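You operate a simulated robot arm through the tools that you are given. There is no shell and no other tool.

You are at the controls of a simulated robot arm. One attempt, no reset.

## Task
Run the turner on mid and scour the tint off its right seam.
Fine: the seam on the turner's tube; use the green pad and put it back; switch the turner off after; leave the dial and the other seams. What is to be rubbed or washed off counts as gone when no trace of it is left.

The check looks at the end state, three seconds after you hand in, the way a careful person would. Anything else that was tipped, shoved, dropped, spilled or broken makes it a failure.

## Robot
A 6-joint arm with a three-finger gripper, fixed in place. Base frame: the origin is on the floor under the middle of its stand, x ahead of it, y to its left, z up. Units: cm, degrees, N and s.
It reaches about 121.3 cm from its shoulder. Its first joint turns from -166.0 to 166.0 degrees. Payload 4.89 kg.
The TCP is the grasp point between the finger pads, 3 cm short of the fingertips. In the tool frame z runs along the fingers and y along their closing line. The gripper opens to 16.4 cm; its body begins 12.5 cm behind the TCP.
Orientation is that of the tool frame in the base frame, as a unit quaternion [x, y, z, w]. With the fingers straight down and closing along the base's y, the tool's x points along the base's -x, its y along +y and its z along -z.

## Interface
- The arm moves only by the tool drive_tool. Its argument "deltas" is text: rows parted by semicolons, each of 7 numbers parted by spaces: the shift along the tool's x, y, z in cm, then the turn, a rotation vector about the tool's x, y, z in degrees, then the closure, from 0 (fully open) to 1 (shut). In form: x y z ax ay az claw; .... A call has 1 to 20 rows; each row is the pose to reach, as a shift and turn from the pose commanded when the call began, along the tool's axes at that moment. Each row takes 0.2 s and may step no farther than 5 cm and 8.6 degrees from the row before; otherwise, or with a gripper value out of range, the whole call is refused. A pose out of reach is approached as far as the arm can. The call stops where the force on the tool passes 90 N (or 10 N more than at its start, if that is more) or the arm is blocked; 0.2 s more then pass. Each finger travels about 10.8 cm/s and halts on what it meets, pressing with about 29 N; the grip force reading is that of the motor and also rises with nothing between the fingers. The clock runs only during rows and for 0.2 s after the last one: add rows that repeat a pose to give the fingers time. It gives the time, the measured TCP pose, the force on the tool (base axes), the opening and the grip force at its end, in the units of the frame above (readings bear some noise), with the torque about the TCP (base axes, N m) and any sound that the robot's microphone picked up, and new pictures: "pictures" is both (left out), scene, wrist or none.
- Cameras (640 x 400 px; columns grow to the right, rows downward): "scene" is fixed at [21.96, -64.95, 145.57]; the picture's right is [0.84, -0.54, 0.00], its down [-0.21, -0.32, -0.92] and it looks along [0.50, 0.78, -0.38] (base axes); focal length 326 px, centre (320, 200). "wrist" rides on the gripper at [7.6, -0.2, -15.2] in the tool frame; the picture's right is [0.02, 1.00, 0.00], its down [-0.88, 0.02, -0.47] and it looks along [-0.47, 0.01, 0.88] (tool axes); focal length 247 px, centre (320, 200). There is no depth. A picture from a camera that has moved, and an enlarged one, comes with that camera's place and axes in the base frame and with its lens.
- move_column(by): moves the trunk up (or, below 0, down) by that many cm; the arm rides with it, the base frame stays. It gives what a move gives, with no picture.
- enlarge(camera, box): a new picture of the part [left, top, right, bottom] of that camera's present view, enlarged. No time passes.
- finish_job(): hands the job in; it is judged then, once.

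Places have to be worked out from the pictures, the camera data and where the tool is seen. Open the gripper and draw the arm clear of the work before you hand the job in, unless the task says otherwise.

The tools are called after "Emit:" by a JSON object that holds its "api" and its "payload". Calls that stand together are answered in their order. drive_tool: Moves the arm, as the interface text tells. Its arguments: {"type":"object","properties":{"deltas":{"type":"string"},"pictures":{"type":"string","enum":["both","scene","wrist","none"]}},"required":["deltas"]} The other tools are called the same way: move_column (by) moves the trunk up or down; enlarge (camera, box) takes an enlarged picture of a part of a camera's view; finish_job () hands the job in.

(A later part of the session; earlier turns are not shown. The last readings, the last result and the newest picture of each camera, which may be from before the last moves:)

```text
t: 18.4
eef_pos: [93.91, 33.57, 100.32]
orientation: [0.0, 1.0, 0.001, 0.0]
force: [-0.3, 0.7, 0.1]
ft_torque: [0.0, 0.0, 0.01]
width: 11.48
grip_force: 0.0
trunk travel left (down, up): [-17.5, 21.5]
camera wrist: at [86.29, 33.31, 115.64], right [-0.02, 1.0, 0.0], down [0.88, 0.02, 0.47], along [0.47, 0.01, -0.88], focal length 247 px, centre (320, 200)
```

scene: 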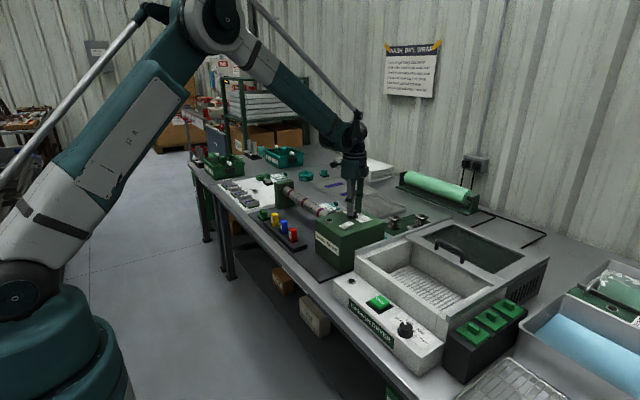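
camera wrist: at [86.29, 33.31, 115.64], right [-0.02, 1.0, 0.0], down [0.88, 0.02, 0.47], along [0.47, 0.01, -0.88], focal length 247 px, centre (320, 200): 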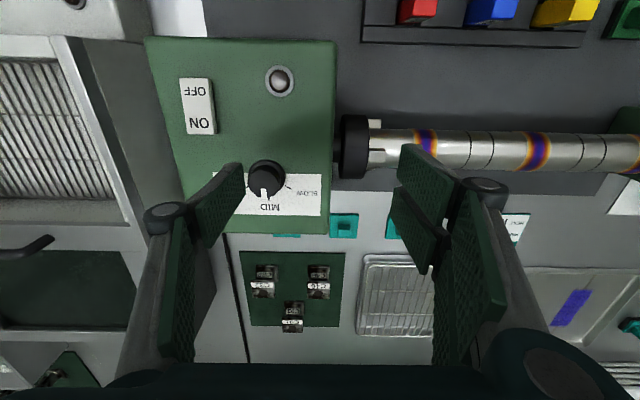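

Emit:
{"api": "enlarge", "payload": {"camera": "wrist", "box": [225, 145, 325, 225]}}

Emit:
{"api": "enlarge", "payload": {"camera": "wrist", "box": [165, 60, 235, 145]}}

Emit:
{"api": "enlarge", "payload": {"camera": "wrist", "box": [330, 90, 480, 200]}}

```text
5.00 times, centred on (275, 185) of wrist
camera zoom: at [86.29, 33.31, 115.64], right [-0.02, 1.0, 0.0], down [0.88, 0.02, 0.47], along [0.47, 0.01, -0.88], focal length 1235 px, centre (545, 275)
```

zoom: 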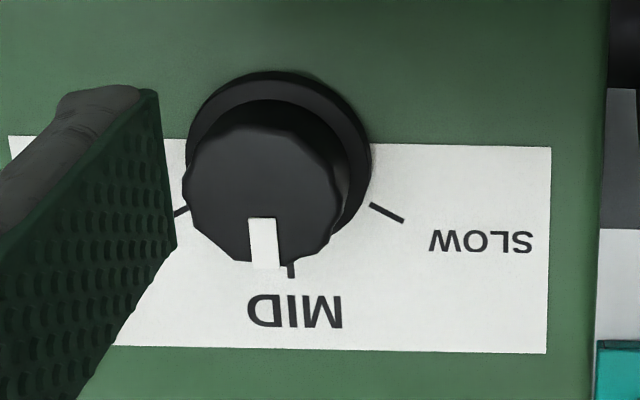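

```text
4.71 times, centred on (200, 102) of wrist
camera zoom: at [86.29, 33.31, 115.64], right [-0.02, 1.0, 0.0], down [0.88, 0.02, 0.47], along [0.47, 0.01, -0.88], focal length 1162 px, centre (885, 659)
```

zoom: 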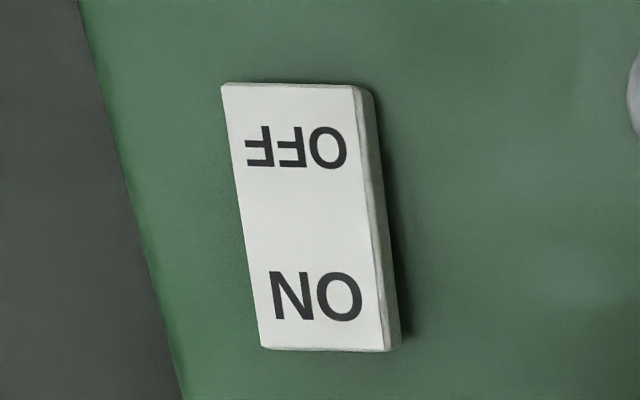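

```text
3.64 times, centred on (405, 145) of wrist
camera zoom: at [86.29, 33.31, 115.64], right [-0.02, 1.0, 0.0], down [0.88, 0.02, 0.47], along [0.47, 0.01, -0.88], focal length 898 px, centre (11, 400)
```

zoom: 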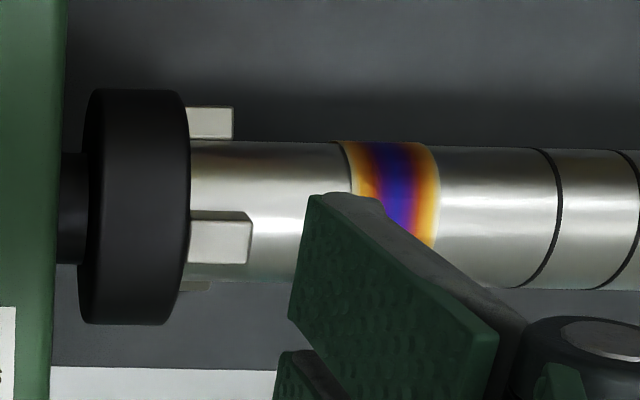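

The dial now points straight at MID. Next is the switch: its ON end is at about (91.5, 21.6), top z≈90.8. I'll shut the fingers and hover so that the near outer fingertip is over the ON end.

Emit:
{"api": "drive_tool", "payload": {"deltas": "0 0 0 0 0 0 0.6; 0.1 -3 0 0 0 0 1; 0.2 -6.5 0 0 0 0 1; 0.25 -10 1 0 0 0 1; 0.25 -12.5 3 0 0 0 1; 0.25 -12.5 3.9 0 0 0 1; 0.25 -12.5 3.9 0 0 0 1; 0.25 -12.5 3.9 0 0 0 1", "pictures": "both"}}

```text
t: 20.2
eef_pos: [93.56, 21.13, 96.32]
orientation: [-0.001, 1.0, 0.0, 0.0]
force: [0.1, 0.7, -0.2]
ft_torque: [0.01, 0.05, 0.03]
width: 0.0
grip_force: 29.1
trunk travel left (down, up): [-17.5, 21.5]
camera wrist: at [85.99, 20.74, 111.74], right [-0.02, 1.0, 0.0], down [0.88, 0.02, 0.47], along [0.47, 0.01, -0.88], focal length 247 px, centre (320, 200)
```

scene: 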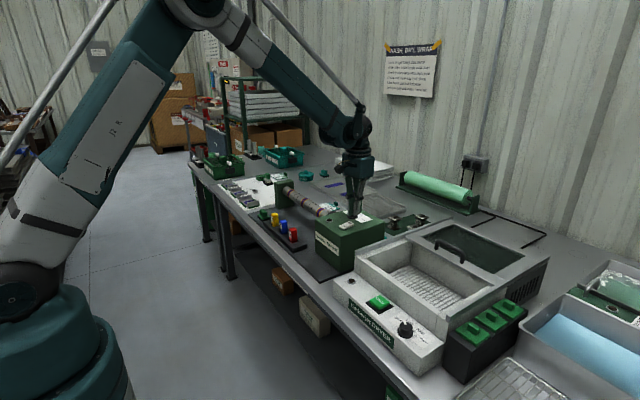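
wrist: 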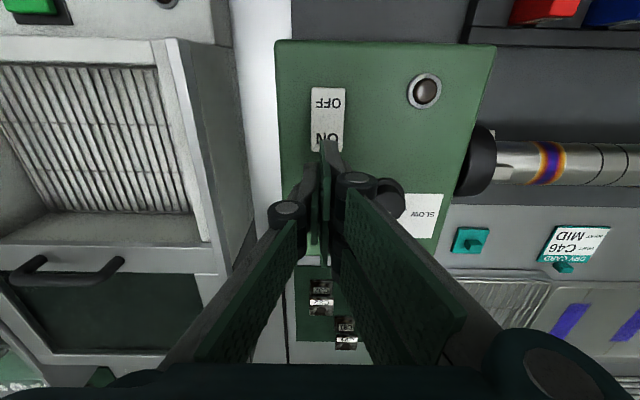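

Emit:
{"api": "enlarge", "payload": {"camera": "wrist", "box": [270, 80, 420, 220]}}

Emit:
{"api": "enlarge", "payload": {"camera": "scene", "box": [315, 170, 395, 250]}}

```text
2.86 times, centred on (345, 150) of wrist
camera zoom: at [85.99, 20.74, 111.74], right [-0.02, 1.0, 0.0], down [0.88, 0.02, 0.47], along [0.47, 0.01, -0.88], focal length 706 px, centre (249, 343)
```

zoom: 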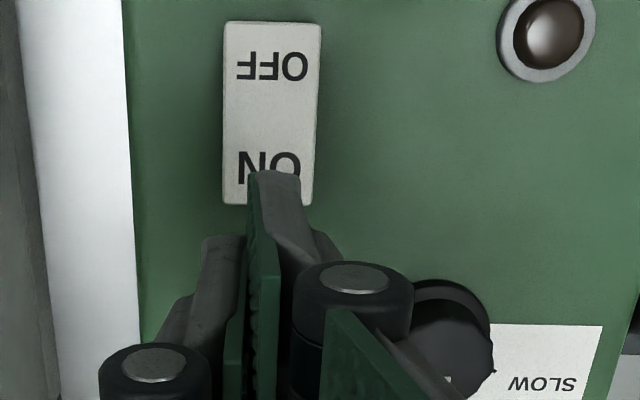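

```text
5.00 times, centred on (355, 210) of scene
camera zoom: at [21.96, -64.95, 145.57], right [0.84, -0.54, 0.0], down [-0.21, -0.32, -0.92], along [0.5, 0.78, -0.38], focal length 1628 px, centre (145, 150)
```

zoom: 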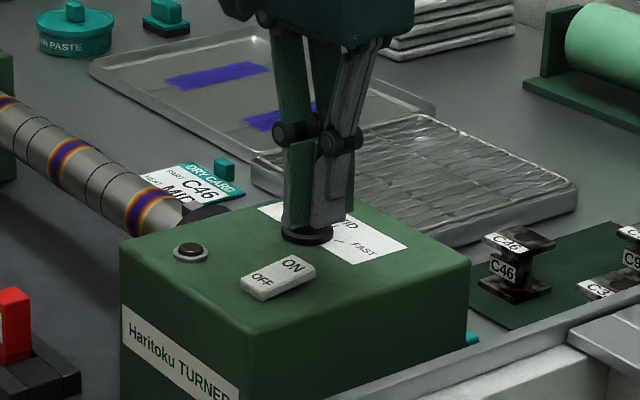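

The near tip is over the ON end. I'll come down to just above it, then press in small steps watching force and sound.

Emit:
{"api": "drive_tool", "payload": {"deltas": "0 0 1.5 0 0 0 1; 0 0 2.2 0 0 0 1; 0 0 2.5 0 0 0 1; 0 0 2.7 0 0 0 1", "pictures": "wrist"}}

```text
t: 21.2
eef_pos: [93.59, 21.11, 93.73]
orientation: [0.0, 1.0, 0.0, 0.0]
force: [0.3, 0.0, 0.5]
ft_torque: [-0.01, 0.0, 0.01]
width: 0.01
grip_force: 28.9
trunk travel left (down, up): [-17.5, 21.5]
camera wrist: at [85.95, 20.79, 109.07], right [-0.02, 1.0, 0.0], down [0.88, 0.02, 0.47], along [0.47, 0.01, -0.88], focal length 247 px, centre (320, 200)
```

wrist: 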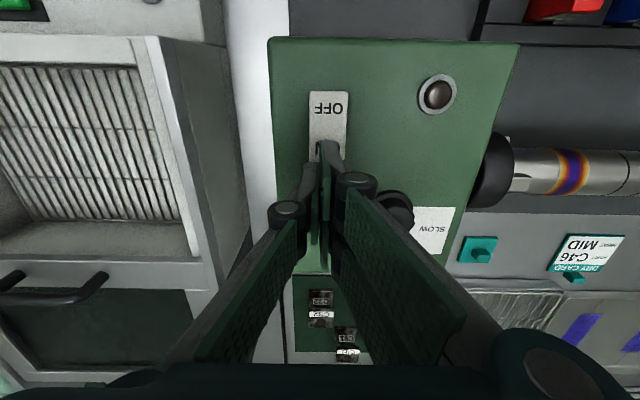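

Emit:
{"api": "drive_tool", "payload": {"deltas": "0 0 0.2 0 0 0 1; 0 0 0.35 0 0 0 1", "pictures": "wrist"}}

```text
t: 21.8
eef_pos: [93.56, 21.18, 93.33]
orientation: [0.0, 1.0, 0.0, 0.0]
force: [-0.3, -0.2, 0.3]
ft_torque: [-0.01, 0.03, 0.02]
width: 0.0
grip_force: 29.3
trunk travel left (down, up): [-17.5, 21.5]
camera wrist: at [85.98, 20.86, 108.75], right [-0.02, 1.0, 0.0], down [0.88, 0.02, 0.47], along [0.47, 0.01, -0.88], focal length 247 px, centre (320, 200)
```

wrist: 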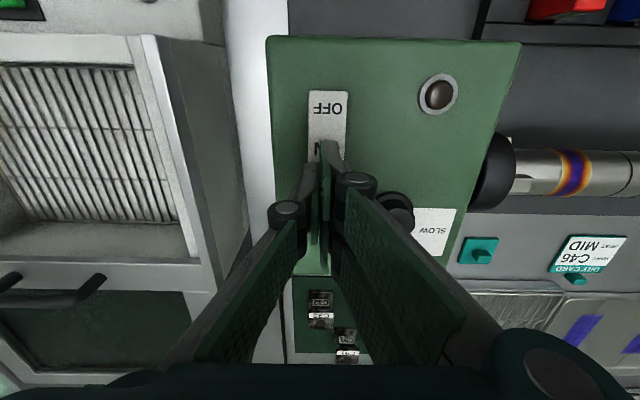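

Emit:
{"api": "enlarge", "payload": {"camera": "wrist", "box": [290, 80, 370, 180]}}

Emit:
{"api": "enlarge", "payload": {"camera": "scene", "box": [325, 190, 385, 245]}}

```text
4.00 times, centred on (330, 130) of wrist
camera zoom: at [85.98, 20.86, 108.75], right [-0.02, 1.0, 0.0], down [0.88, 0.02, 0.47], along [0.47, 0.01, -0.88], focal length 988 px, centre (280, 480)
```

zoom: 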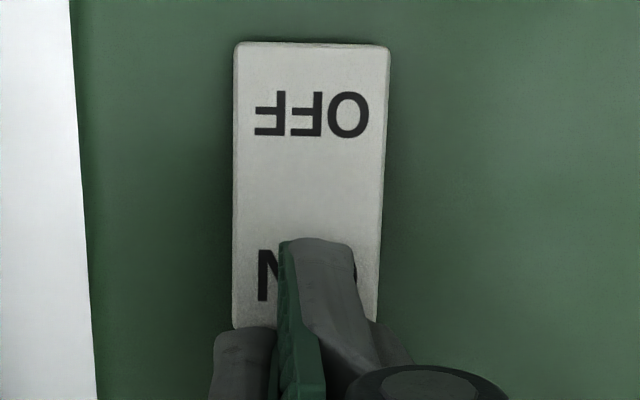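

```text
7.27 times, centred on (355, 218) of scene
camera zoom: at [21.96, -64.95, 145.57], right [0.84, -0.54, 0.0], down [-0.21, -0.32, -0.92], along [0.5, 0.78, -0.38], focal length 2368 px, centre (66, 73)
```

zoom: 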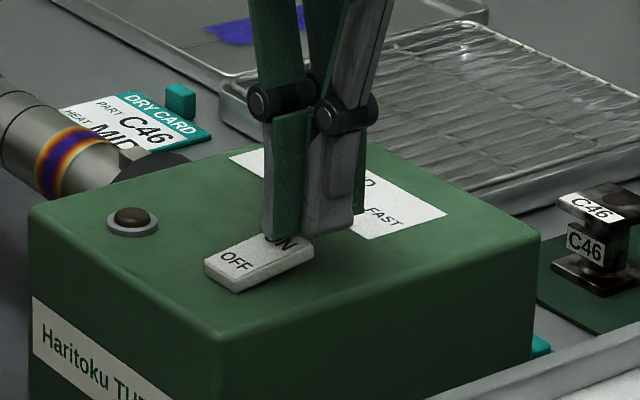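

Emit:
{"api": "drive_tool", "payload": {"deltas": "0 0 0.15 0 0 0 1; 0 0 0.3 0 0 0 1", "pictures": "none"}}

```text
t: 22.4
eef_pos: [93.58, 21.1, 93.19]
orientation: [0.0, 1.0, 0.0, 0.0]
force: [0.0, -0.1, 0.1]
ft_torque: [0.02, -0.02, -0.02]
width: 0.59
grip_force: 45.0
trunk travel left (down, up): [-17.5, 21.5]
```

Emit:
{"api": "drive_tool", "payload": {"deltas": "0 0 0 0 0 0 1", "pictures": "both"}}

Emit:
{"api": "enlarge", "payload": {"camera": "wrist", "box": [270, 80, 390, 230]}}

Emit:
{"api": "enlarge", "payload": {"camera": "scene", "box": [325, 190, 385, 245]}}

```text
t: 22.8
eef_pos: [93.49, 21.02, 93.13]
orientation: [0.001, 1.0, 0.0, 0.0]
force: [0.1, 0.3, 0.6]
ft_torque: [0.02, -0.02, -0.01]
width: 0.63
grip_force: 44.4
trunk travel left (down, up): [-17.5, 21.5]
camera wrist: at [86.0, 20.84, 108.45], right [-0.02, 1.0, 0.0], down [0.88, 0.02, 0.47], along [0.47, 0.01, -0.88], focal length 247 px, centre (320, 200)
```

scene: 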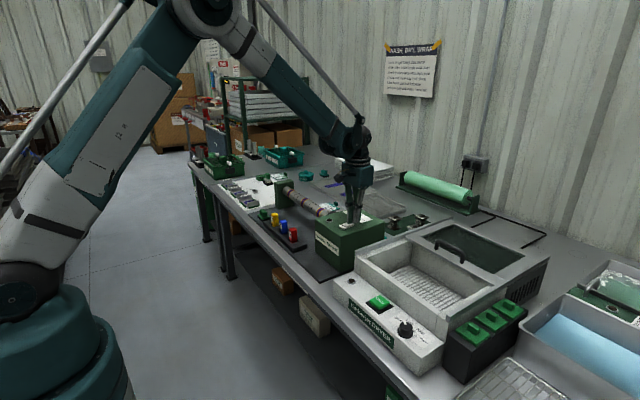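
wrist: 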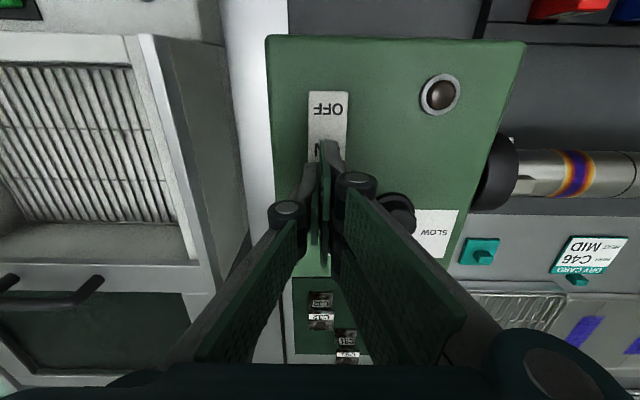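

```text
2.67 times, centred on (330, 155) of wrist
camera zoom: at [86.0, 20.84, 108.45], right [-0.02, 1.0, 0.0], down [0.88, 0.02, 0.47], along [0.47, 0.01, -0.88], focal length 659 px, centre (293, 320)
```

zoom: 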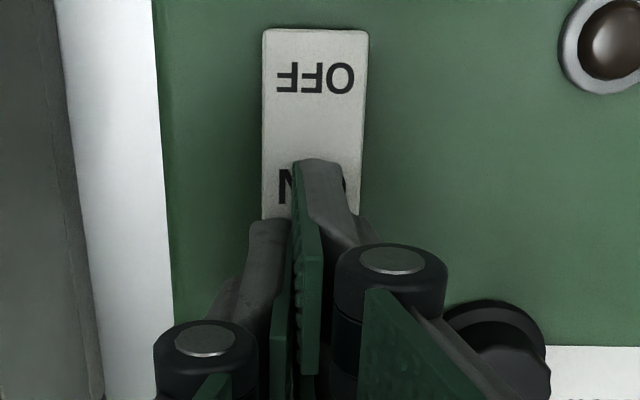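

```text
7.27 times, centred on (355, 218) of scene
camera zoom: at [21.96, -64.95, 145.57], right [0.84, -0.54, 0.0], down [-0.21, -0.32, -0.92], along [0.5, 0.78, -0.38], focal length 2368 px, centre (66, 73)
```

zoom: 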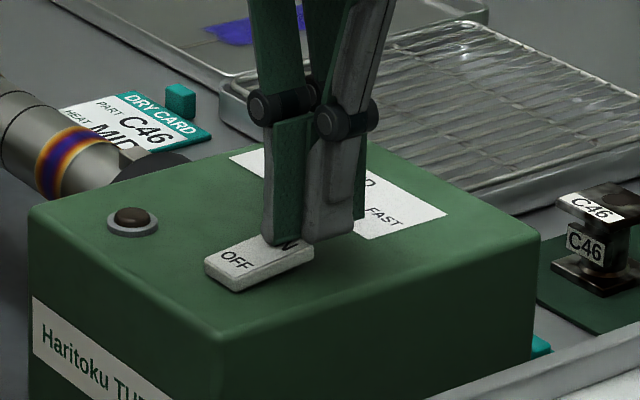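

The fingers spread slightly (0.6 cm) with no net load, so a tip is probably just touching the rocker's edge. I'll press a bit more in small steps.

Emit:
{"api": "drive_tool", "payload": {"deltas": "0 0 0.15 0 0 0 1; 0 0 0.15 0 0 0 1", "pictures": "none"}}

```text
t: 23.4
eef_pos: [93.58, 21.06, 93.02]
orientation: [0.0, 1.0, 0.0, 0.0]
force: [0.6, 0.0, -0.3]
ft_torque: [0.0, 0.0, 0.01]
width: 0.57
grip_force: 44.9
trunk travel left (down, up): [-17.5, 21.5]
```

Emit:
{"api": "drive_tool", "payload": {"deltas": "0 0 0.15 0 0 0 1; 0 0 0.25 0 0 0 1; 0 0 0.25 0 0 0 1", "pictures": "wrist"}}

Emit:
{"api": "enlarge", "payload": {"camera": "wrist", "box": [270, 80, 390, 230]}}

Emit:
{"api": "enlarge", "payload": {"camera": "scene", "box": [325, 190, 385, 245]}}

```text
t: 24.2
eef_pos: [93.6, 21.1, 92.78]
orientation: [0.0, 1.0, 0.0, -0.001]
force: [0.8, 0.2, 0.3]
ft_torque: [0.0, 0.02, 0.0]
width: 0.0
grip_force: 45.3
trunk travel left (down, up): [-17.5, 21.5]
camera wrist: at [86.02, 20.85, 108.09], right [-0.02, 1.0, 0.0], down [0.88, 0.02, 0.47], along [0.47, 0.01, -0.88], focal length 247 px, centre (320, 200)
```

wrist: 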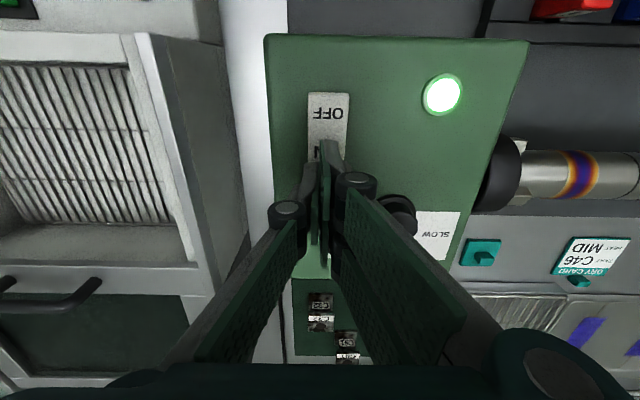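

```text
2.67 times, centred on (330, 155) of wrist
camera zoom: at [86.02, 20.85, 108.09], right [-0.02, 1.0, 0.0], down [0.88, 0.02, 0.47], along [0.47, 0.01, -0.88], focal length 659 px, centre (293, 320)
```

zoom: 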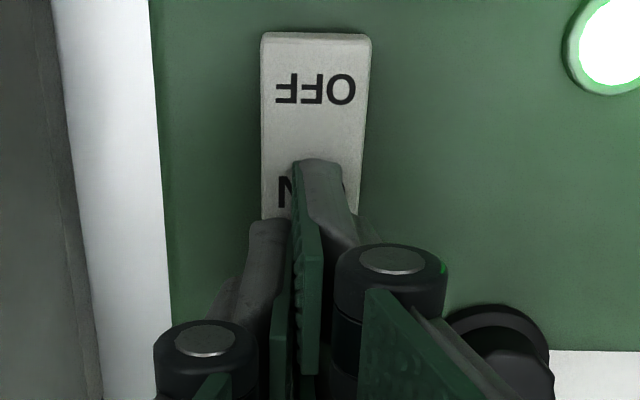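

```text
7.27 times, centred on (355, 218) of scene
camera zoom: at [21.96, -64.95, 145.57], right [0.84, -0.54, 0.0], down [-0.21, -0.32, -0.92], along [0.5, 0.78, -0.38], focal length 2368 px, centre (66, 73)
```

zoom: 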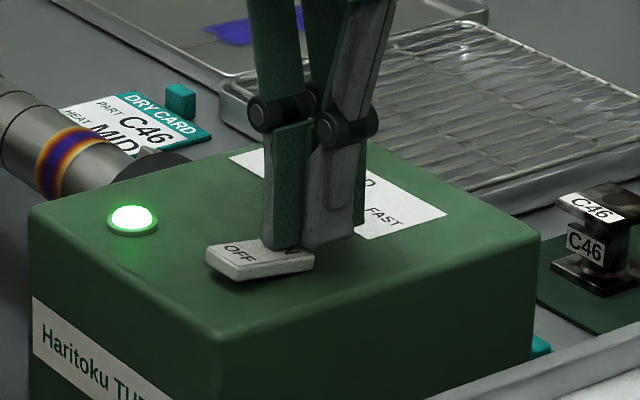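

The lamp is lit: the turner is running. I'll lift straight up and check the dial and tube rotation.

Emit:
{"api": "drive_tool", "payload": {"deltas": "0 0 -1 0 0 0 1; 0 0 -4 0 0 0 1; 0 0 -8 0 0 0 1; 4 2 -11 0 0 0 1; 8 6 -12 0 0 0 0.6; 8 10 -12 0 0 0 0.3; 8 10 -12 0 0 0 0.3", "pictures": "both"}}

```text
refused: row 4 steps farther than a row can; nothing moved
```

Emit:
{"api": "drive_tool", "payload": {"deltas": "0 0 -1 0 0 0 1; 0 0 -4 0 0 0 1; 0 0 -8 0 0 0 1; 3 2 -10 0 0 0 1; 6 5 -11 0 0 0 0.6; 8 8 -12 0 0 0 0.3; 8 10 -12 0 0 0 0.3; 8 10 -12 0 0 0 0.3", "pictures": "both"}}

```text
t: 26.0
eef_pos: [85.4, 31.16, 104.51]
orientation: [-0.001, 1.0, 0.0, 0.001]
force: [0.3, 0.6, 0.0]
ft_torque: [-0.03, -0.03, 0.03]
width: 11.45
grip_force: 0.1
trunk travel left (down, up): [-17.5, 21.5]
camera wrist: at [77.94, 30.88, 119.94], right [-0.02, 1.0, 0.0], down [0.88, 0.02, 0.47], along [0.47, 0.01, -0.88], focal length 247 px, centre (320, 200)
```

scene: 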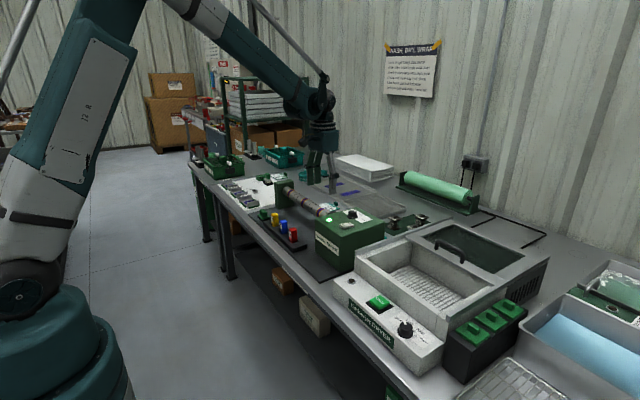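
wrist: 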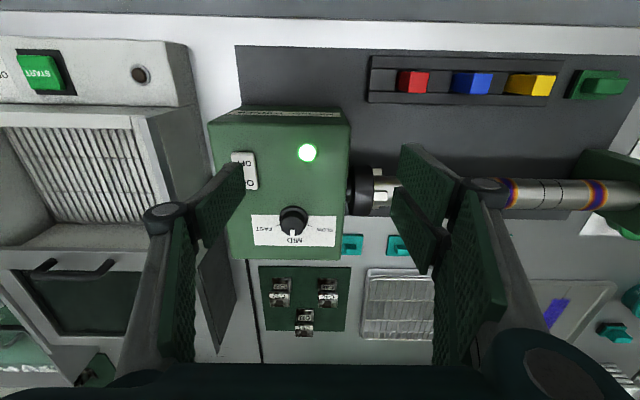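

The lamp is on and the dial reads MID. Now I'll move over to view the green pad, which I place roughly at (80, 80).

Emit:
{"api": "drive_tool", "payload": {"deltas": "1.6 4.2 0 0 0 0 0; 3.2 8.4 0 0 0 0 0; 4.8 12.6 0 0 0 0 0; 6.4 16.8 0 0 0 0 0; 8 21 0 0 0 0 0; 9.6 25.2 0 0 0 0 0; 11.2 29.4 0 0 0 0 0; 12.8 33.6 0 0 0 0 0; 14.4 37.8 0 0 0 0 0; 16 42 0 0 0 0 0; 17.6 46.2 2 0 0 0 0; 17.6 47.5 4 0 0 0 0; 17.6 47.5 4 0 0 0 0", "pictures": "both"}}

```text
t: 28.8
eef_pos: [67.97, 78.59, 100.69]
orientation: [-0.001, 1.0, 0.0, 0.0]
force: [-0.6, 0.2, -0.8]
ft_torque: [-0.09, -0.04, -0.05]
width: 16.41
grip_force: 0.1
trunk travel left (down, up): [-17.5, 21.5]
camera wrist: at [60.36, 78.38, 115.96], right [-0.02, 1.0, 0.0], down [0.88, 0.02, 0.47], along [0.47, 0.01, -0.88], focal length 247 px, centre (320, 200)
```

scene: 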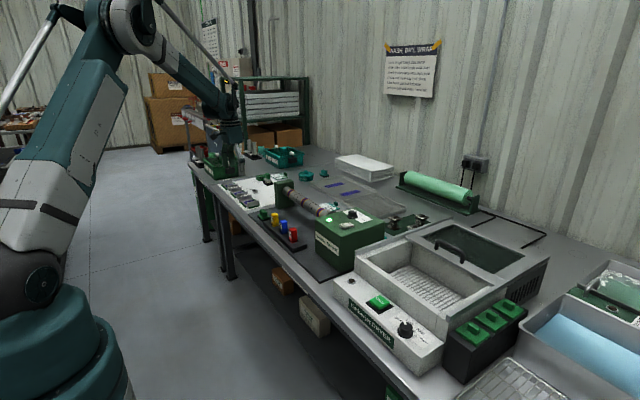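
wrist: 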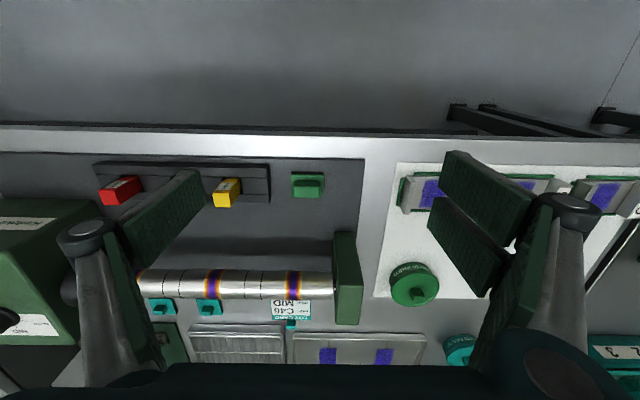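

Emit:
{"api": "enlarge", "payload": {"camera": "wrist", "box": [270, 155, 350, 215]}}

Emit:
{"api": "enlarge", "payload": {"camera": "scene", "box": [245, 195, 310, 245]}}

Emit:
{"api": "enlarge", "payload": {"camera": "scene", "box": [275, 175, 345, 230]}}

```text
6.67 times, centred on (310, 185) of wrist
camera zoom: at [60.36, 78.38, 115.96], right [-0.02, 1.0, 0.0], down [0.88, 0.02, 0.47], along [0.47, 0.01, -0.88], focal length 1646 px, centre (387, 300)
```

zoom: 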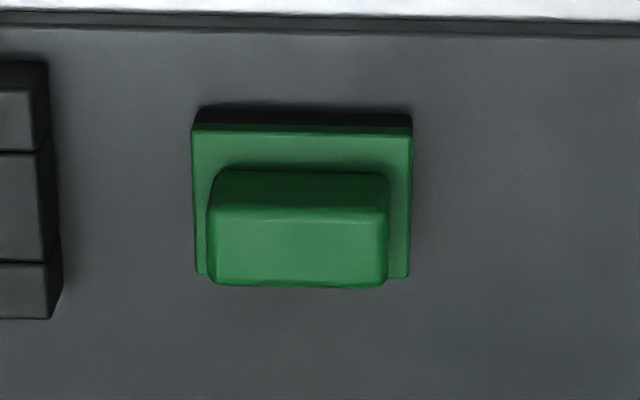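

```text
8.00 times, centred on (278, 220) of scene
camera zoom: at [21.96, -64.95, 145.57], right [0.84, -0.54, 0.0], down [-0.21, -0.32, -0.92], along [0.5, 0.78, -0.38], focal length 2605 px, centre (660, 40)
```

zoom: 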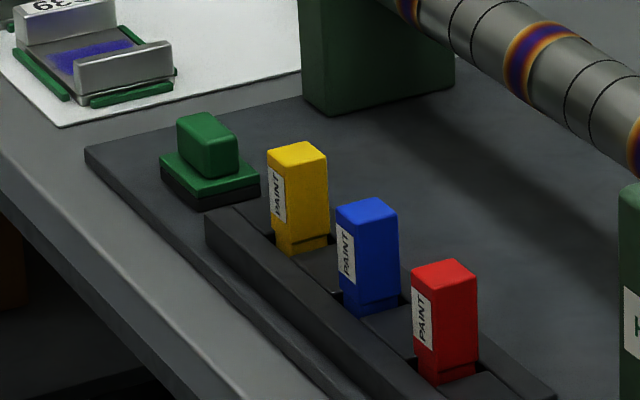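

```text
7.27 times, centred on (310, 202) of scene
camera zoom: at [21.96, -64.95, 145.57], right [0.84, -0.54, 0.0], down [-0.21, -0.32, -0.92], along [0.5, 0.78, -0.38], focal length 2368 px, centre (393, 182)
```

zoom: 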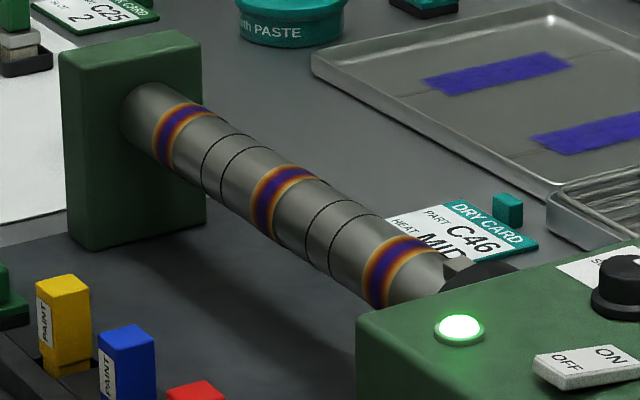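

The pad sits free on the turner's base plate: its handle top is at about (78.9, 76.5, 78.2), roughly 4.9 cm along y and 2.4 cm across x. I'll turn the tool 90° so the fingers close across x (two fingers on one long side, one on the other) and hover above it.

Emit:
{"api": "drive_tool", "payload": {"deltas": "-1 -0.2 0.8 0 0 -8.2 0.3; -2 -0.4 1.6 0 0 -16.4 0.5; -3 -0.6 2.4 0 0 -24.6 0.5; -4 -0.8 3.2 0 0 -32.8 0.5; -5 -1 4 0 0 -41 0.5; -6 -1.2 4.8 0 0 -49.2 0.5; -7 -1.4 5.6 0 0 -57.4 0.5; -8 -1.6 6.4 0 0 -65.6 0.5; -9 -1.8 7.2 0 0 -73.8 0.5; -10 -2 8 0 0 -82 0.5; -10.9 -2.1 8.5 0 0 -90 0.5; -10.9 -2.1 8.5 0 0 -90 0.5; -10.9 -2.1 8.5 0 0 -90 0.5", "pictures": "both"}}

```text
t: 31.6
eef_pos: [78.82, 76.24, 92.29]
orientation: [0.708, -0.706, 0.0, 0.0]
force: [0.0, 0.0, 0.4]
ft_torque: [0.01, 0.02, 0.0]
width: 8.22
grip_force: 0.1
trunk travel left (down, up): [-17.5, 21.5]
camera wrist: at [79.13, 68.59, 107.59], right [-1.0, -0.02, 0.0], down [-0.02, 0.88, 0.47], along [-0.01, 0.47, -0.88], focal length 247 px, centre (320, 200)
```

scene: 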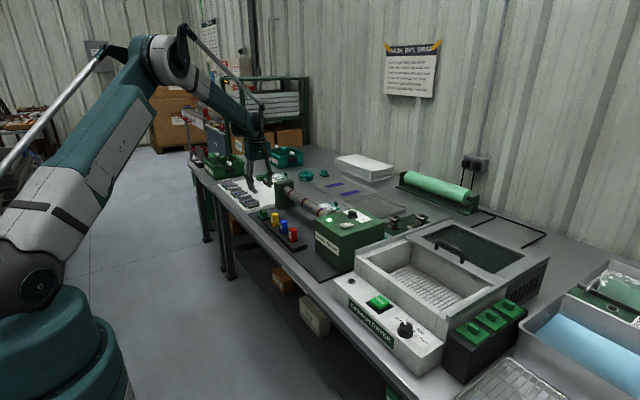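
wrist: 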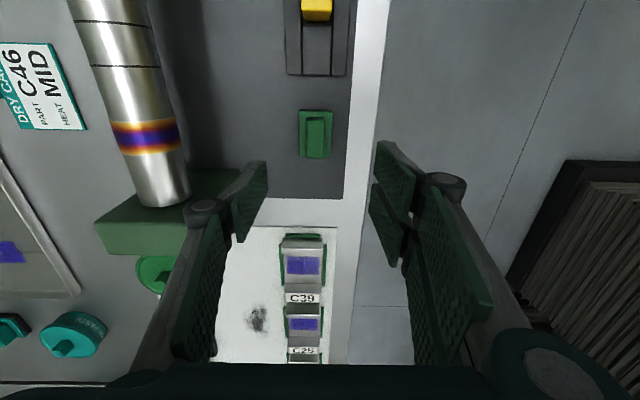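

Emit:
{"api": "enlarge", "payload": {"camera": "wrist", "box": [280, 95, 350, 175]}}

Emit:
{"api": "enlarge", "payload": {"camera": "scene", "box": [230, 130, 300, 230]}}

```text
5.00 times, centred on (315, 135) of wrist
camera zoom: at [79.13, 68.59, 107.59], right [-1.0, -0.02, 0.0], down [-0.02, 0.88, 0.47], along [-0.01, 0.47, -0.88], focal length 1235 px, centre (345, 525)
```

zoom: 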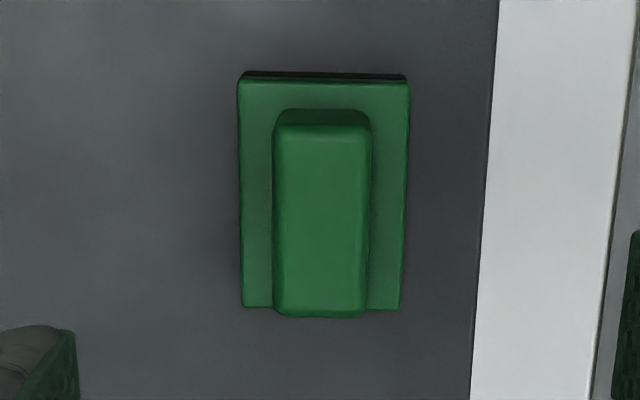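

```text
4.00 times, centred on (265, 180) of scene
camera zoom: at [21.96, -64.95, 145.57], right [0.84, -0.54, 0.0], down [-0.21, -0.32, -0.92], along [0.5, 0.78, -0.38], focal length 1303 px, centre (540, 280)
```

zoom: 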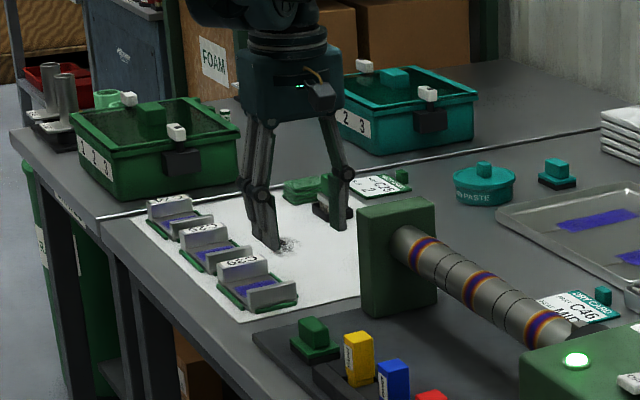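

I'll take a fresh reading at rest to pin down the pad's position better.

Emit:
{"api": "drive_tool", "payload": {"deltas": "0 0 0 0 0 0 0.5; 0 0 0 0 0 0 0.5", "pictures": "none"}}

Emit:
{"api": "drive_tool", "payload": {"deltas": "0 0 0 0 0 0 0.5", "pictures": "none"}}

```text
t: 32.2
eef_pos: [78.84, 76.22, 92.3]
orientation: [-0.707, 0.707, 0.0, 0.0]
force: [-0.2, 0.0, 0.4]
ft_torque: [0.0, -0.01, 0.02]
width: 8.21
grip_force: 0.0
trunk travel left (down, up): [-17.5, 21.5]
```

```text
t: 32.6
eef_pos: [78.83, 76.28, 92.34]
orientation: [-0.707, 0.707, 0.0, 0.001]
force: [0.6, 0.1, 0.7]
ft_torque: [-0.01, 0.0, 0.01]
width: 8.19
grip_force: 0.1
trunk travel left (down, up): [-17.5, 21.5]
```

The pad's handle top works out at (79.45, 76.35, 77.0), with its flange top near z≈74.1. I'll shift over it and descend to just above the handle for a check.

Emit:
{"api": "drive_tool", "payload": {"deltas": "-0.1 -0.6 3 0 0 0 0.5; -0.1 -0.6 6.5 0 0 0 0.5; -0.1 -0.6 9.5 0 0 0 0.5; -0.1 -0.6 10.3 0 0 0 0.5; -0.1 -0.6 10.3 0 0 0 0.5", "pictures": "both"}}

Emit:
{"api": "enlarge", "payload": {"camera": "wrist", "box": [220, 80, 420, 280]}}

Emit:
{"api": "enlarge", "payload": {"camera": "scene", "box": [240, 160, 310, 240]}}

```text
t: 33.8
eef_pos: [79.57, 76.56, 81.91]
orientation: [-0.707, 0.707, -0.001, 0.0]
force: [-0.6, 0.8, -0.4]
ft_torque: [-0.01, 0.0, 0.03]
width: 8.21
grip_force: 0.1
trunk travel left (down, up): [-17.5, 21.5]
camera wrist: at [79.76, 68.84, 97.22], right [-1.0, -0.02, 0.0], down [-0.02, 0.88, 0.47], along [-0.01, 0.47, -0.88], focal length 247 px, centre (320, 200)
```

scene: 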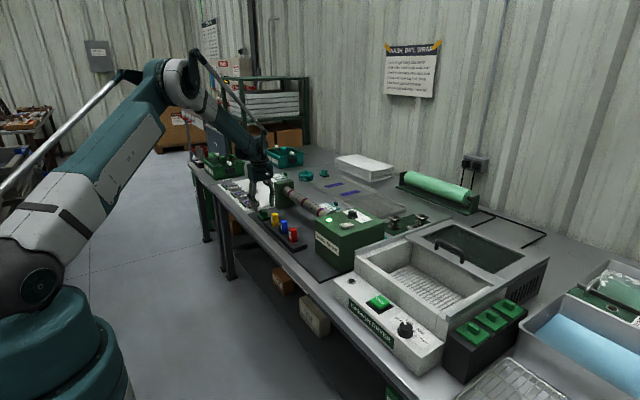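
wrist: 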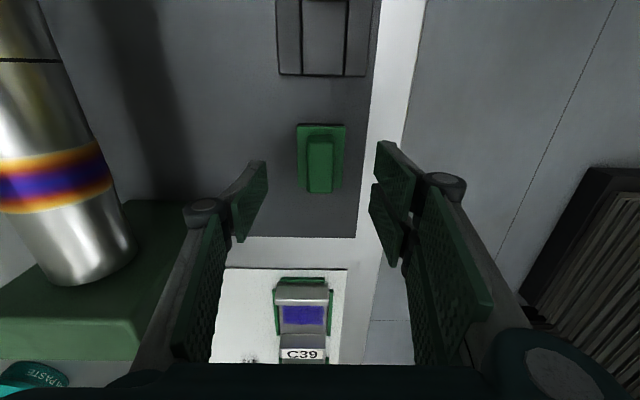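

```text
2.00 times, centred on (320, 180) of wrist
camera zoom: at [79.76, 68.84, 97.22], right [-1.0, -0.02, 0.0], down [-0.02, 0.88, 0.47], along [-0.01, 0.47, -0.88], focal length 494 px, centre (320, 240)
```

zoom: 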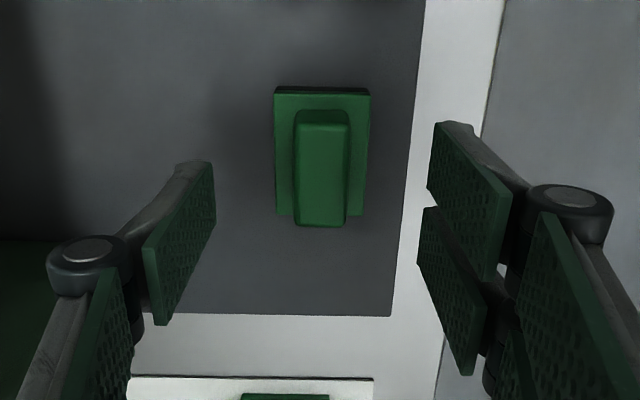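

```text
5.00 times, centred on (275, 200) of scene
camera zoom: at [21.96, -64.95, 145.57], right [0.84, -0.54, 0.0], down [-0.21, -0.32, -0.92], along [0.5, 0.78, -0.38], focal length 1628 px, centre (545, 200)
```

zoom: 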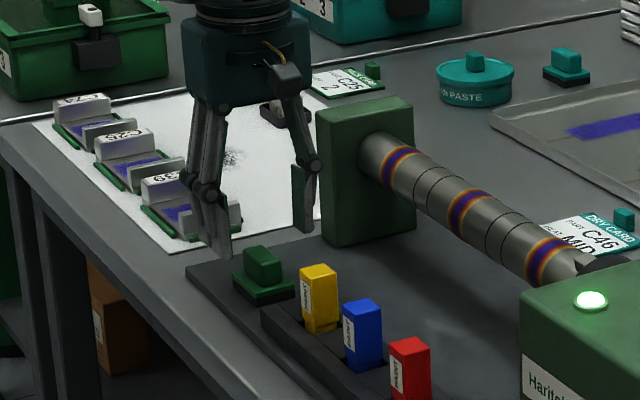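

Alignment is good. Descending to straddle the handle, then closing.

Emit:
{"api": "drive_tool", "payload": {"deltas": "0 0 2 0 0 0 0.5; 0 0 3.5 0 0 0 0.5; 0 0 4.2 0 0 0 0.5; 0 0 4.2 0 0 0 0.5", "pictures": "wrist"}}

Emit:
{"api": "enlarge", "payload": {"camera": "scene", "box": [240, 170, 310, 240]}}

```text
t: 34.8
eef_pos: [79.45, 76.49, 77.67]
orientation: [-0.707, 0.707, 0.0, 0.0]
force: [-0.3, -0.4, -0.2]
ft_torque: [-0.03, 0.0, 0.03]
width: 8.21
grip_force: 0.0
trunk travel left (down, up): [-17.5, 21.5]
camera wrist: at [79.67, 68.75, 93.01], right [-1.0, -0.02, 0.0], down [-0.02, 0.88, 0.47], along [-0.01, 0.47, -0.88], focal length 247 px, centre (320, 200)
```

wrist: 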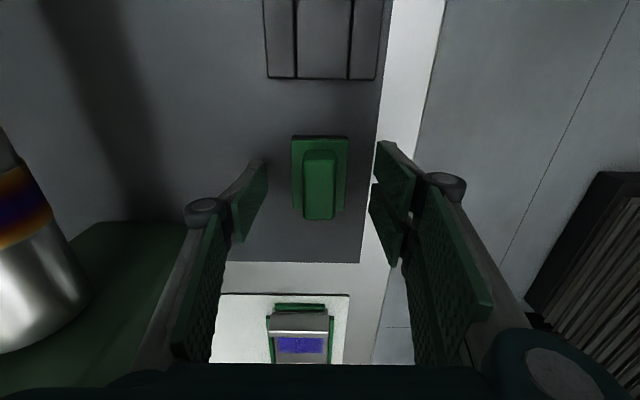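

```text
5.71 times, centred on (275, 205) of scene
camera zoom: at [21.96, -64.95, 145.57], right [0.84, -0.54, 0.0], down [-0.21, -0.32, -0.92], along [0.5, 0.78, -0.38], focal length 1861 px, centre (577, 171)
```

zoom: 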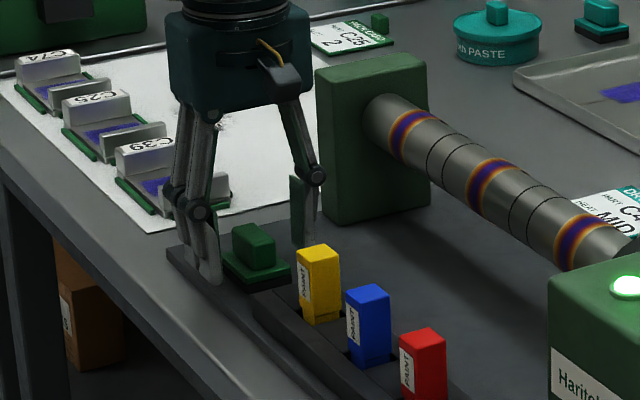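

Fingers straddle the handle well. Closing on it.

Emit:
{"api": "drive_tool", "payload": {"deltas": "0 0 0 0 0 0 0.7; 0 0 0 0 0 0 0.85; 0 0 0 0 0 0 0.95; 0 0 0 0 0 0 1; 0 0 0 0 0 0 1", "pictures": "wrist"}}

Emit:
{"api": "enlarge", "payload": {"camera": "wrist", "box": [250, 110, 400, 250]}}

Emit:
{"api": "enlarge", "payload": {"camera": "scene", "box": [240, 170, 310, 240]}}

```text
t: 36.0
eef_pos: [79.49, 76.43, 77.89]
orientation: [-0.707, 0.707, 0.0, 0.001]
force: [-0.9, -1.2, 10.0]
ft_torque: [-0.06, 0.08, 0.0]
width: 2.33
grip_force: 28.9
trunk travel left (down, up): [-17.5, 21.5]
camera wrist: at [79.64, 68.72, 93.1], right [-1.0, -0.02, 0.0], down [-0.02, 0.88, 0.47], along [-0.01, 0.47, -0.88], focal length 247 px, centre (320, 200)
```

wrist: 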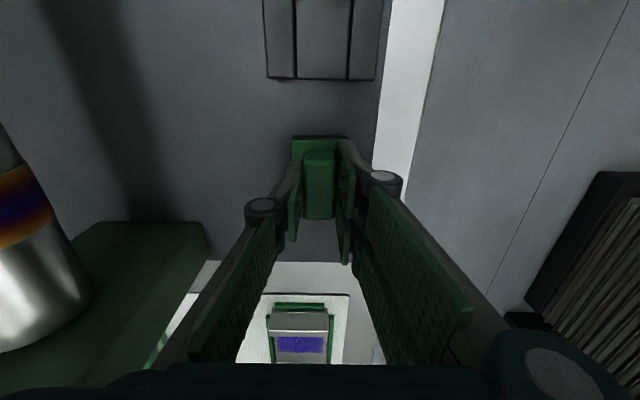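

```text
2.86 times, centred on (325, 180) of wrist
camera zoom: at [79.64, 68.72, 93.1], right [-1.0, -0.02, 0.0], down [-0.02, 0.88, 0.47], along [-0.01, 0.47, -0.88], focal length 706 px, centre (306, 257)
```

zoom: 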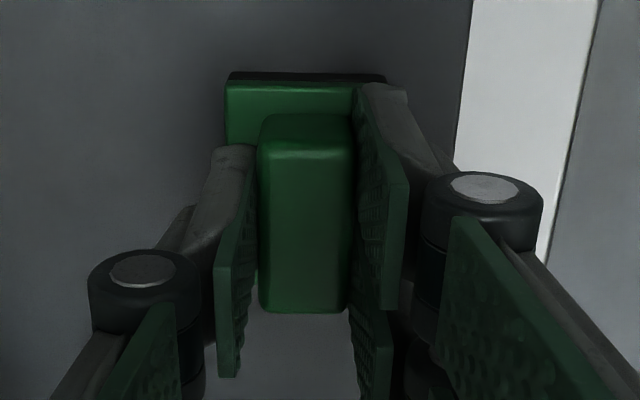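

```text
5.71 times, centred on (275, 205) of scene
camera zoom: at [21.96, -64.95, 145.57], right [0.84, -0.54, 0.0], down [-0.21, -0.32, -0.92], along [0.5, 0.78, -0.38], focal length 1861 px, centre (577, 171)
```

zoom: 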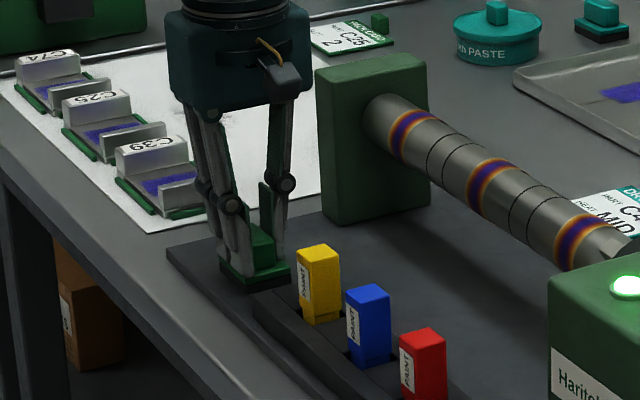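

The handle is gripped (2.33 cm), tips resting on the flange. I place the tube axis at x≈95.5, z≈83.2 with radius 2.6 (top z≈85.8), and the right seam centred at y≈46.4. I'll lift the pad straight up and check that it's held.

Emit:
{"api": "drive_tool", "payload": {"deltas": "0 0 -1 0 0 0 1; 0 0 -4 0 0 0 1; 0 0 -8 0 0 0 1; 0 0 -12 0 0 0 1; 0 0 -16 0 0 0 1; 0 0 -20 0 0 0 1; 0 0 -22.3 0 0 0 1; 0 0 -22.3 0 0 0 1", "pictures": "both"}}

Emit:
{"api": "enlarge", "payload": {"camera": "wrist", "box": [250, 110, 400, 250]}}

Emit:
{"api": "enlarge", "payload": {"camera": "scene", "box": [220, 120, 310, 240]}}

```text
t: 37.8
eef_pos: [79.33, 76.45, 100.09]
orientation: [0.707, -0.707, 0.0, -0.001]
force: [0.2, -0.3, -0.9]
ft_torque: [0.01, -0.03, -0.04]
width: 2.32
grip_force: 29.7
trunk travel left (down, up): [-17.5, 21.5]
camera wrist: at [79.58, 68.7, 115.52], right [-1.0, -0.02, 0.0], down [-0.02, 0.88, 0.47], along [-0.01, 0.47, -0.88], focal length 247 px, centre (320, 200)
```

scene: 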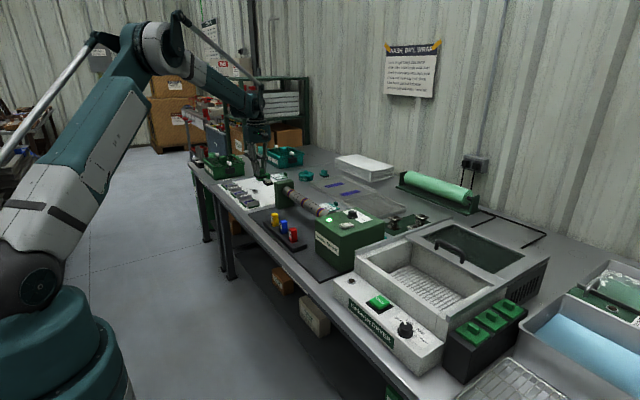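
wrist: 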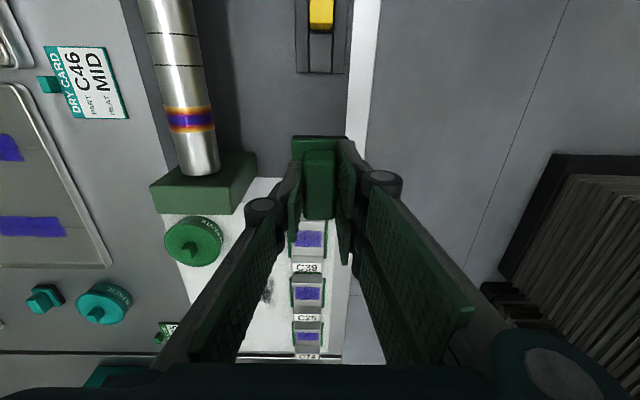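

```text
2.86 times, centred on (325, 180) of wrist
camera zoom: at [79.58, 68.7, 115.52], right [-1.0, -0.02, 0.0], down [-0.02, 0.88, 0.47], along [-0.01, 0.47, -0.88], focal length 706 px, centre (306, 257)
```

zoom: 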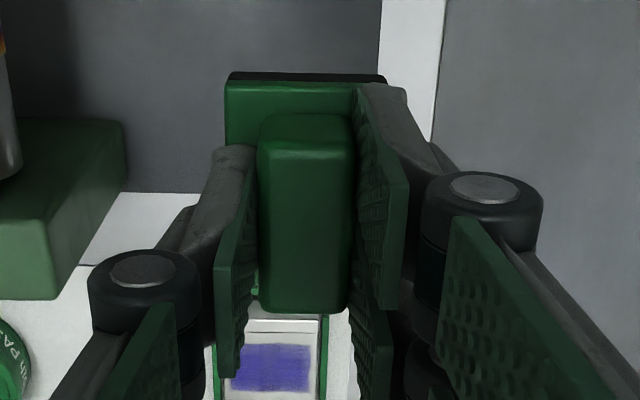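

```text
3.33 times, centred on (265, 180) of scene
camera zoom: at [21.96, -64.95, 145.57], right [0.84, -0.54, 0.0], down [-0.21, -0.32, -0.92], along [0.5, 0.78, -0.38], focal length 1086 px, centre (503, 267)
```

zoom: 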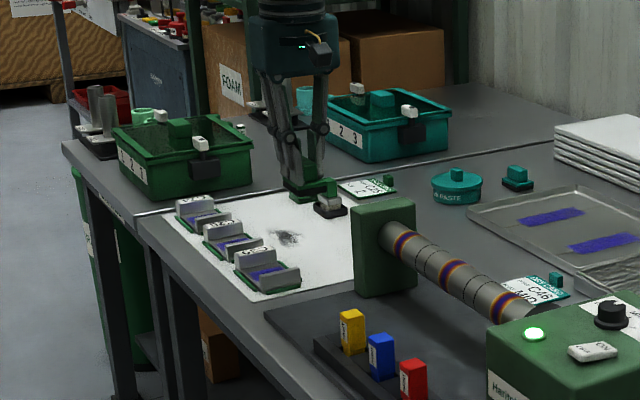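

The pad is held upright and steady. Moving it over the right seam at a safe height.

Emit:
{"api": "drive_tool", "payload": {"deltas": "3.8 -2 0 0 0 0 1; 7.6 -4 0 0 0 0 1; 11.4 -6 0 0 0 0 1; 15.2 -8.1 0 0 0 0 1; 19 -10.1 0 0 0 0 1; 22.8 -12.1 0 0 0 0 1; 26.6 -14.1 0 0 0 0 1; 30.05 -16.1 0 0 0 0 1; 30.05 -16.1 3 0 0 0 1; 30.05 -16.1 3 0 0 0 1; 30.05 -16.1 3 0 0 0 1", "pictures": "both"}}

Emit:
{"api": "enlarge", "payload": {"camera": "wrist", "box": [220, 60, 420, 260]}}

Emit:
{"api": "enlarge", "payload": {"camera": "scene", "box": [270, 140, 380, 240]}}

```text
t: 40.2
eef_pos: [95.59, 46.57, 97.04]
orientation: [-0.706, 0.708, 0.0, 0.0]
force: [0.0, 0.4, -0.6]
ft_torque: [-0.02, 0.06, 0.02]
width: 2.34
grip_force: 29.2
trunk travel left (down, up): [-17.5, 21.5]
camera wrist: at [95.79, 38.9, 112.36], right [-1.0, -0.02, 0.0], down [-0.02, 0.88, 0.47], along [-0.01, 0.47, -0.88], focal length 247 px, centre (320, 200)
```

scene: 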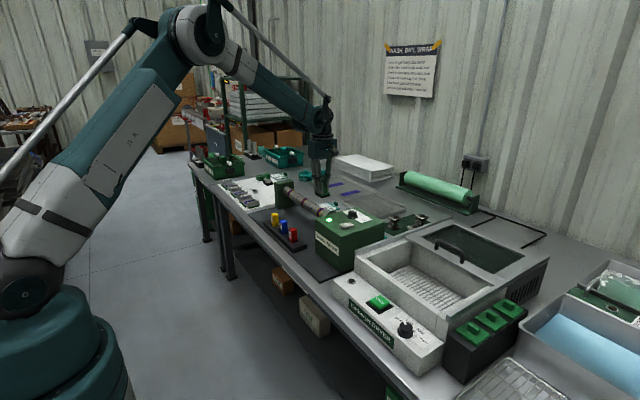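
wrist: 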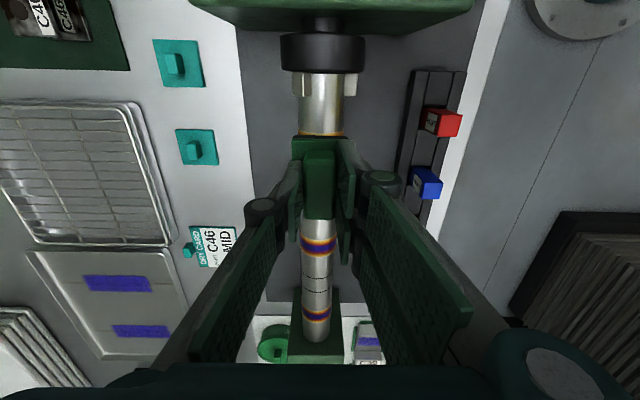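

```text
2.00 times, centred on (320, 160) of wrist
camera zoom: at [95.79, 38.9, 112.36], right [-1.0, -0.02, 0.0], down [-0.02, 0.88, 0.47], along [-0.01, 0.47, -0.88], focal length 494 px, centre (320, 280)
```

zoom: 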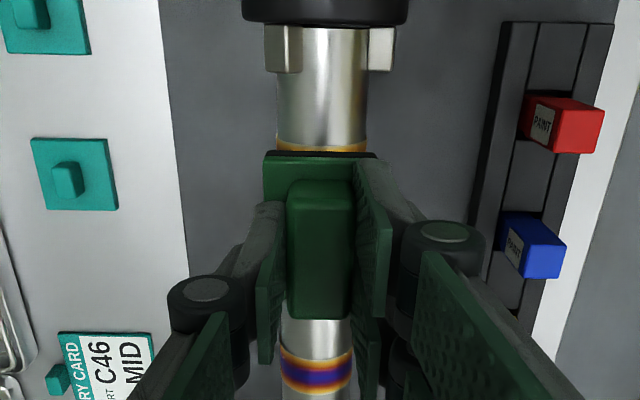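

```text
4.00 times, centred on (325, 190) of scene
camera zoom: at [21.96, -64.95, 145.57], right [0.84, -0.54, 0.0], down [-0.21, -0.32, -0.92], along [0.5, 0.78, -0.38], focal length 1303 px, centre (300, 240)
```

zoom: 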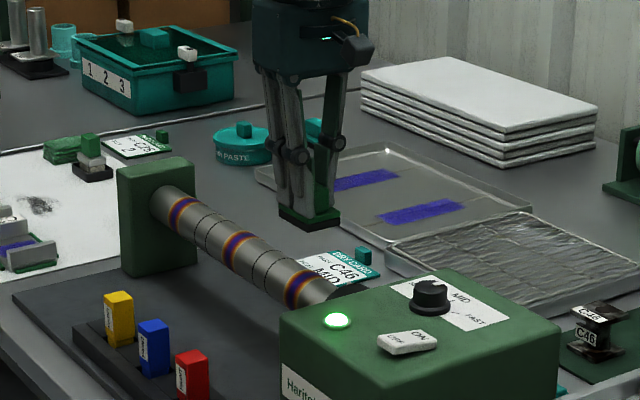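

The pad is centred over the seam (near orange edge at y≈44.9, tube centre x≈95.5). I'll descend gradually and feel for contact.

Emit:
{"api": "drive_tool", "payload": {"deltas": "0 0 2.5 0 0 0 1; 0 0 4.5 0 0 0 1; 0 0 5.5 0 0 0 1", "pictures": "none"}}

Emit:
{"api": "enlarge", "payload": {"camera": "scene", "box": [290, 150, 380, 240]}}

```text
t: 41.0
eef_pos: [95.66, 46.53, 91.5]
orientation: [0.707, -0.707, 0.0, 0.0]
force: [-0.1, 0.9, -1.3]
ft_torque: [-0.03, -0.01, 0.01]
width: 2.33
grip_force: 29.2
trunk travel left (down, up): [-17.5, 21.5]
```

```text
4.44 times, centred on (335, 195) of scene
camera zoom: at [21.96, -64.95, 145.57], right [0.84, -0.54, 0.0], down [-0.21, -0.32, -0.92], along [0.5, 0.78, -0.38], focal length 1447 px, centre (253, 222)
```

zoom: 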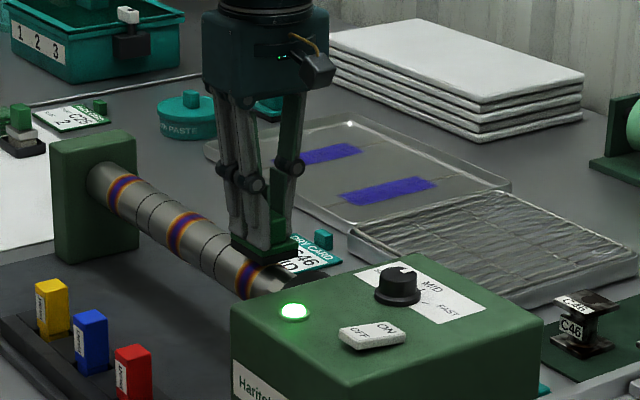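

Emit:
{"api": "drive_tool", "payload": {"deltas": "0 0 0.3 0 0 0 1; 0 0 0.6 0 0 0 1", "pictures": "none"}}

Emit:
{"api": "drive_tool", "payload": {"deltas": "0 0 0.2 0 0 0 1; 0 0 0.3 0 0 0 1", "pictures": "none"}}

```text
t: 41.6
eef_pos: [95.61, 46.48, 90.89]
orientation: [0.708, -0.706, 0.0, 0.0]
force: [-1.2, 0.2, 0.1]
ft_torque: [0.03, -0.03, 0.03]
width: 2.32
grip_force: 28.9
trunk travel left (down, up): [-17.5, 21.5]
```

```text
t: 42.2
eef_pos: [95.61, 46.46, 90.54]
orientation: [0.707, -0.707, 0.0, 0.0]
force: [-1.3, 1.0, -0.3]
ft_torque: [0.03, -0.05, 0.02]
width: 2.33
grip_force: 29.3
trunk travel left (down, up): [-17.5, 21.5]
```

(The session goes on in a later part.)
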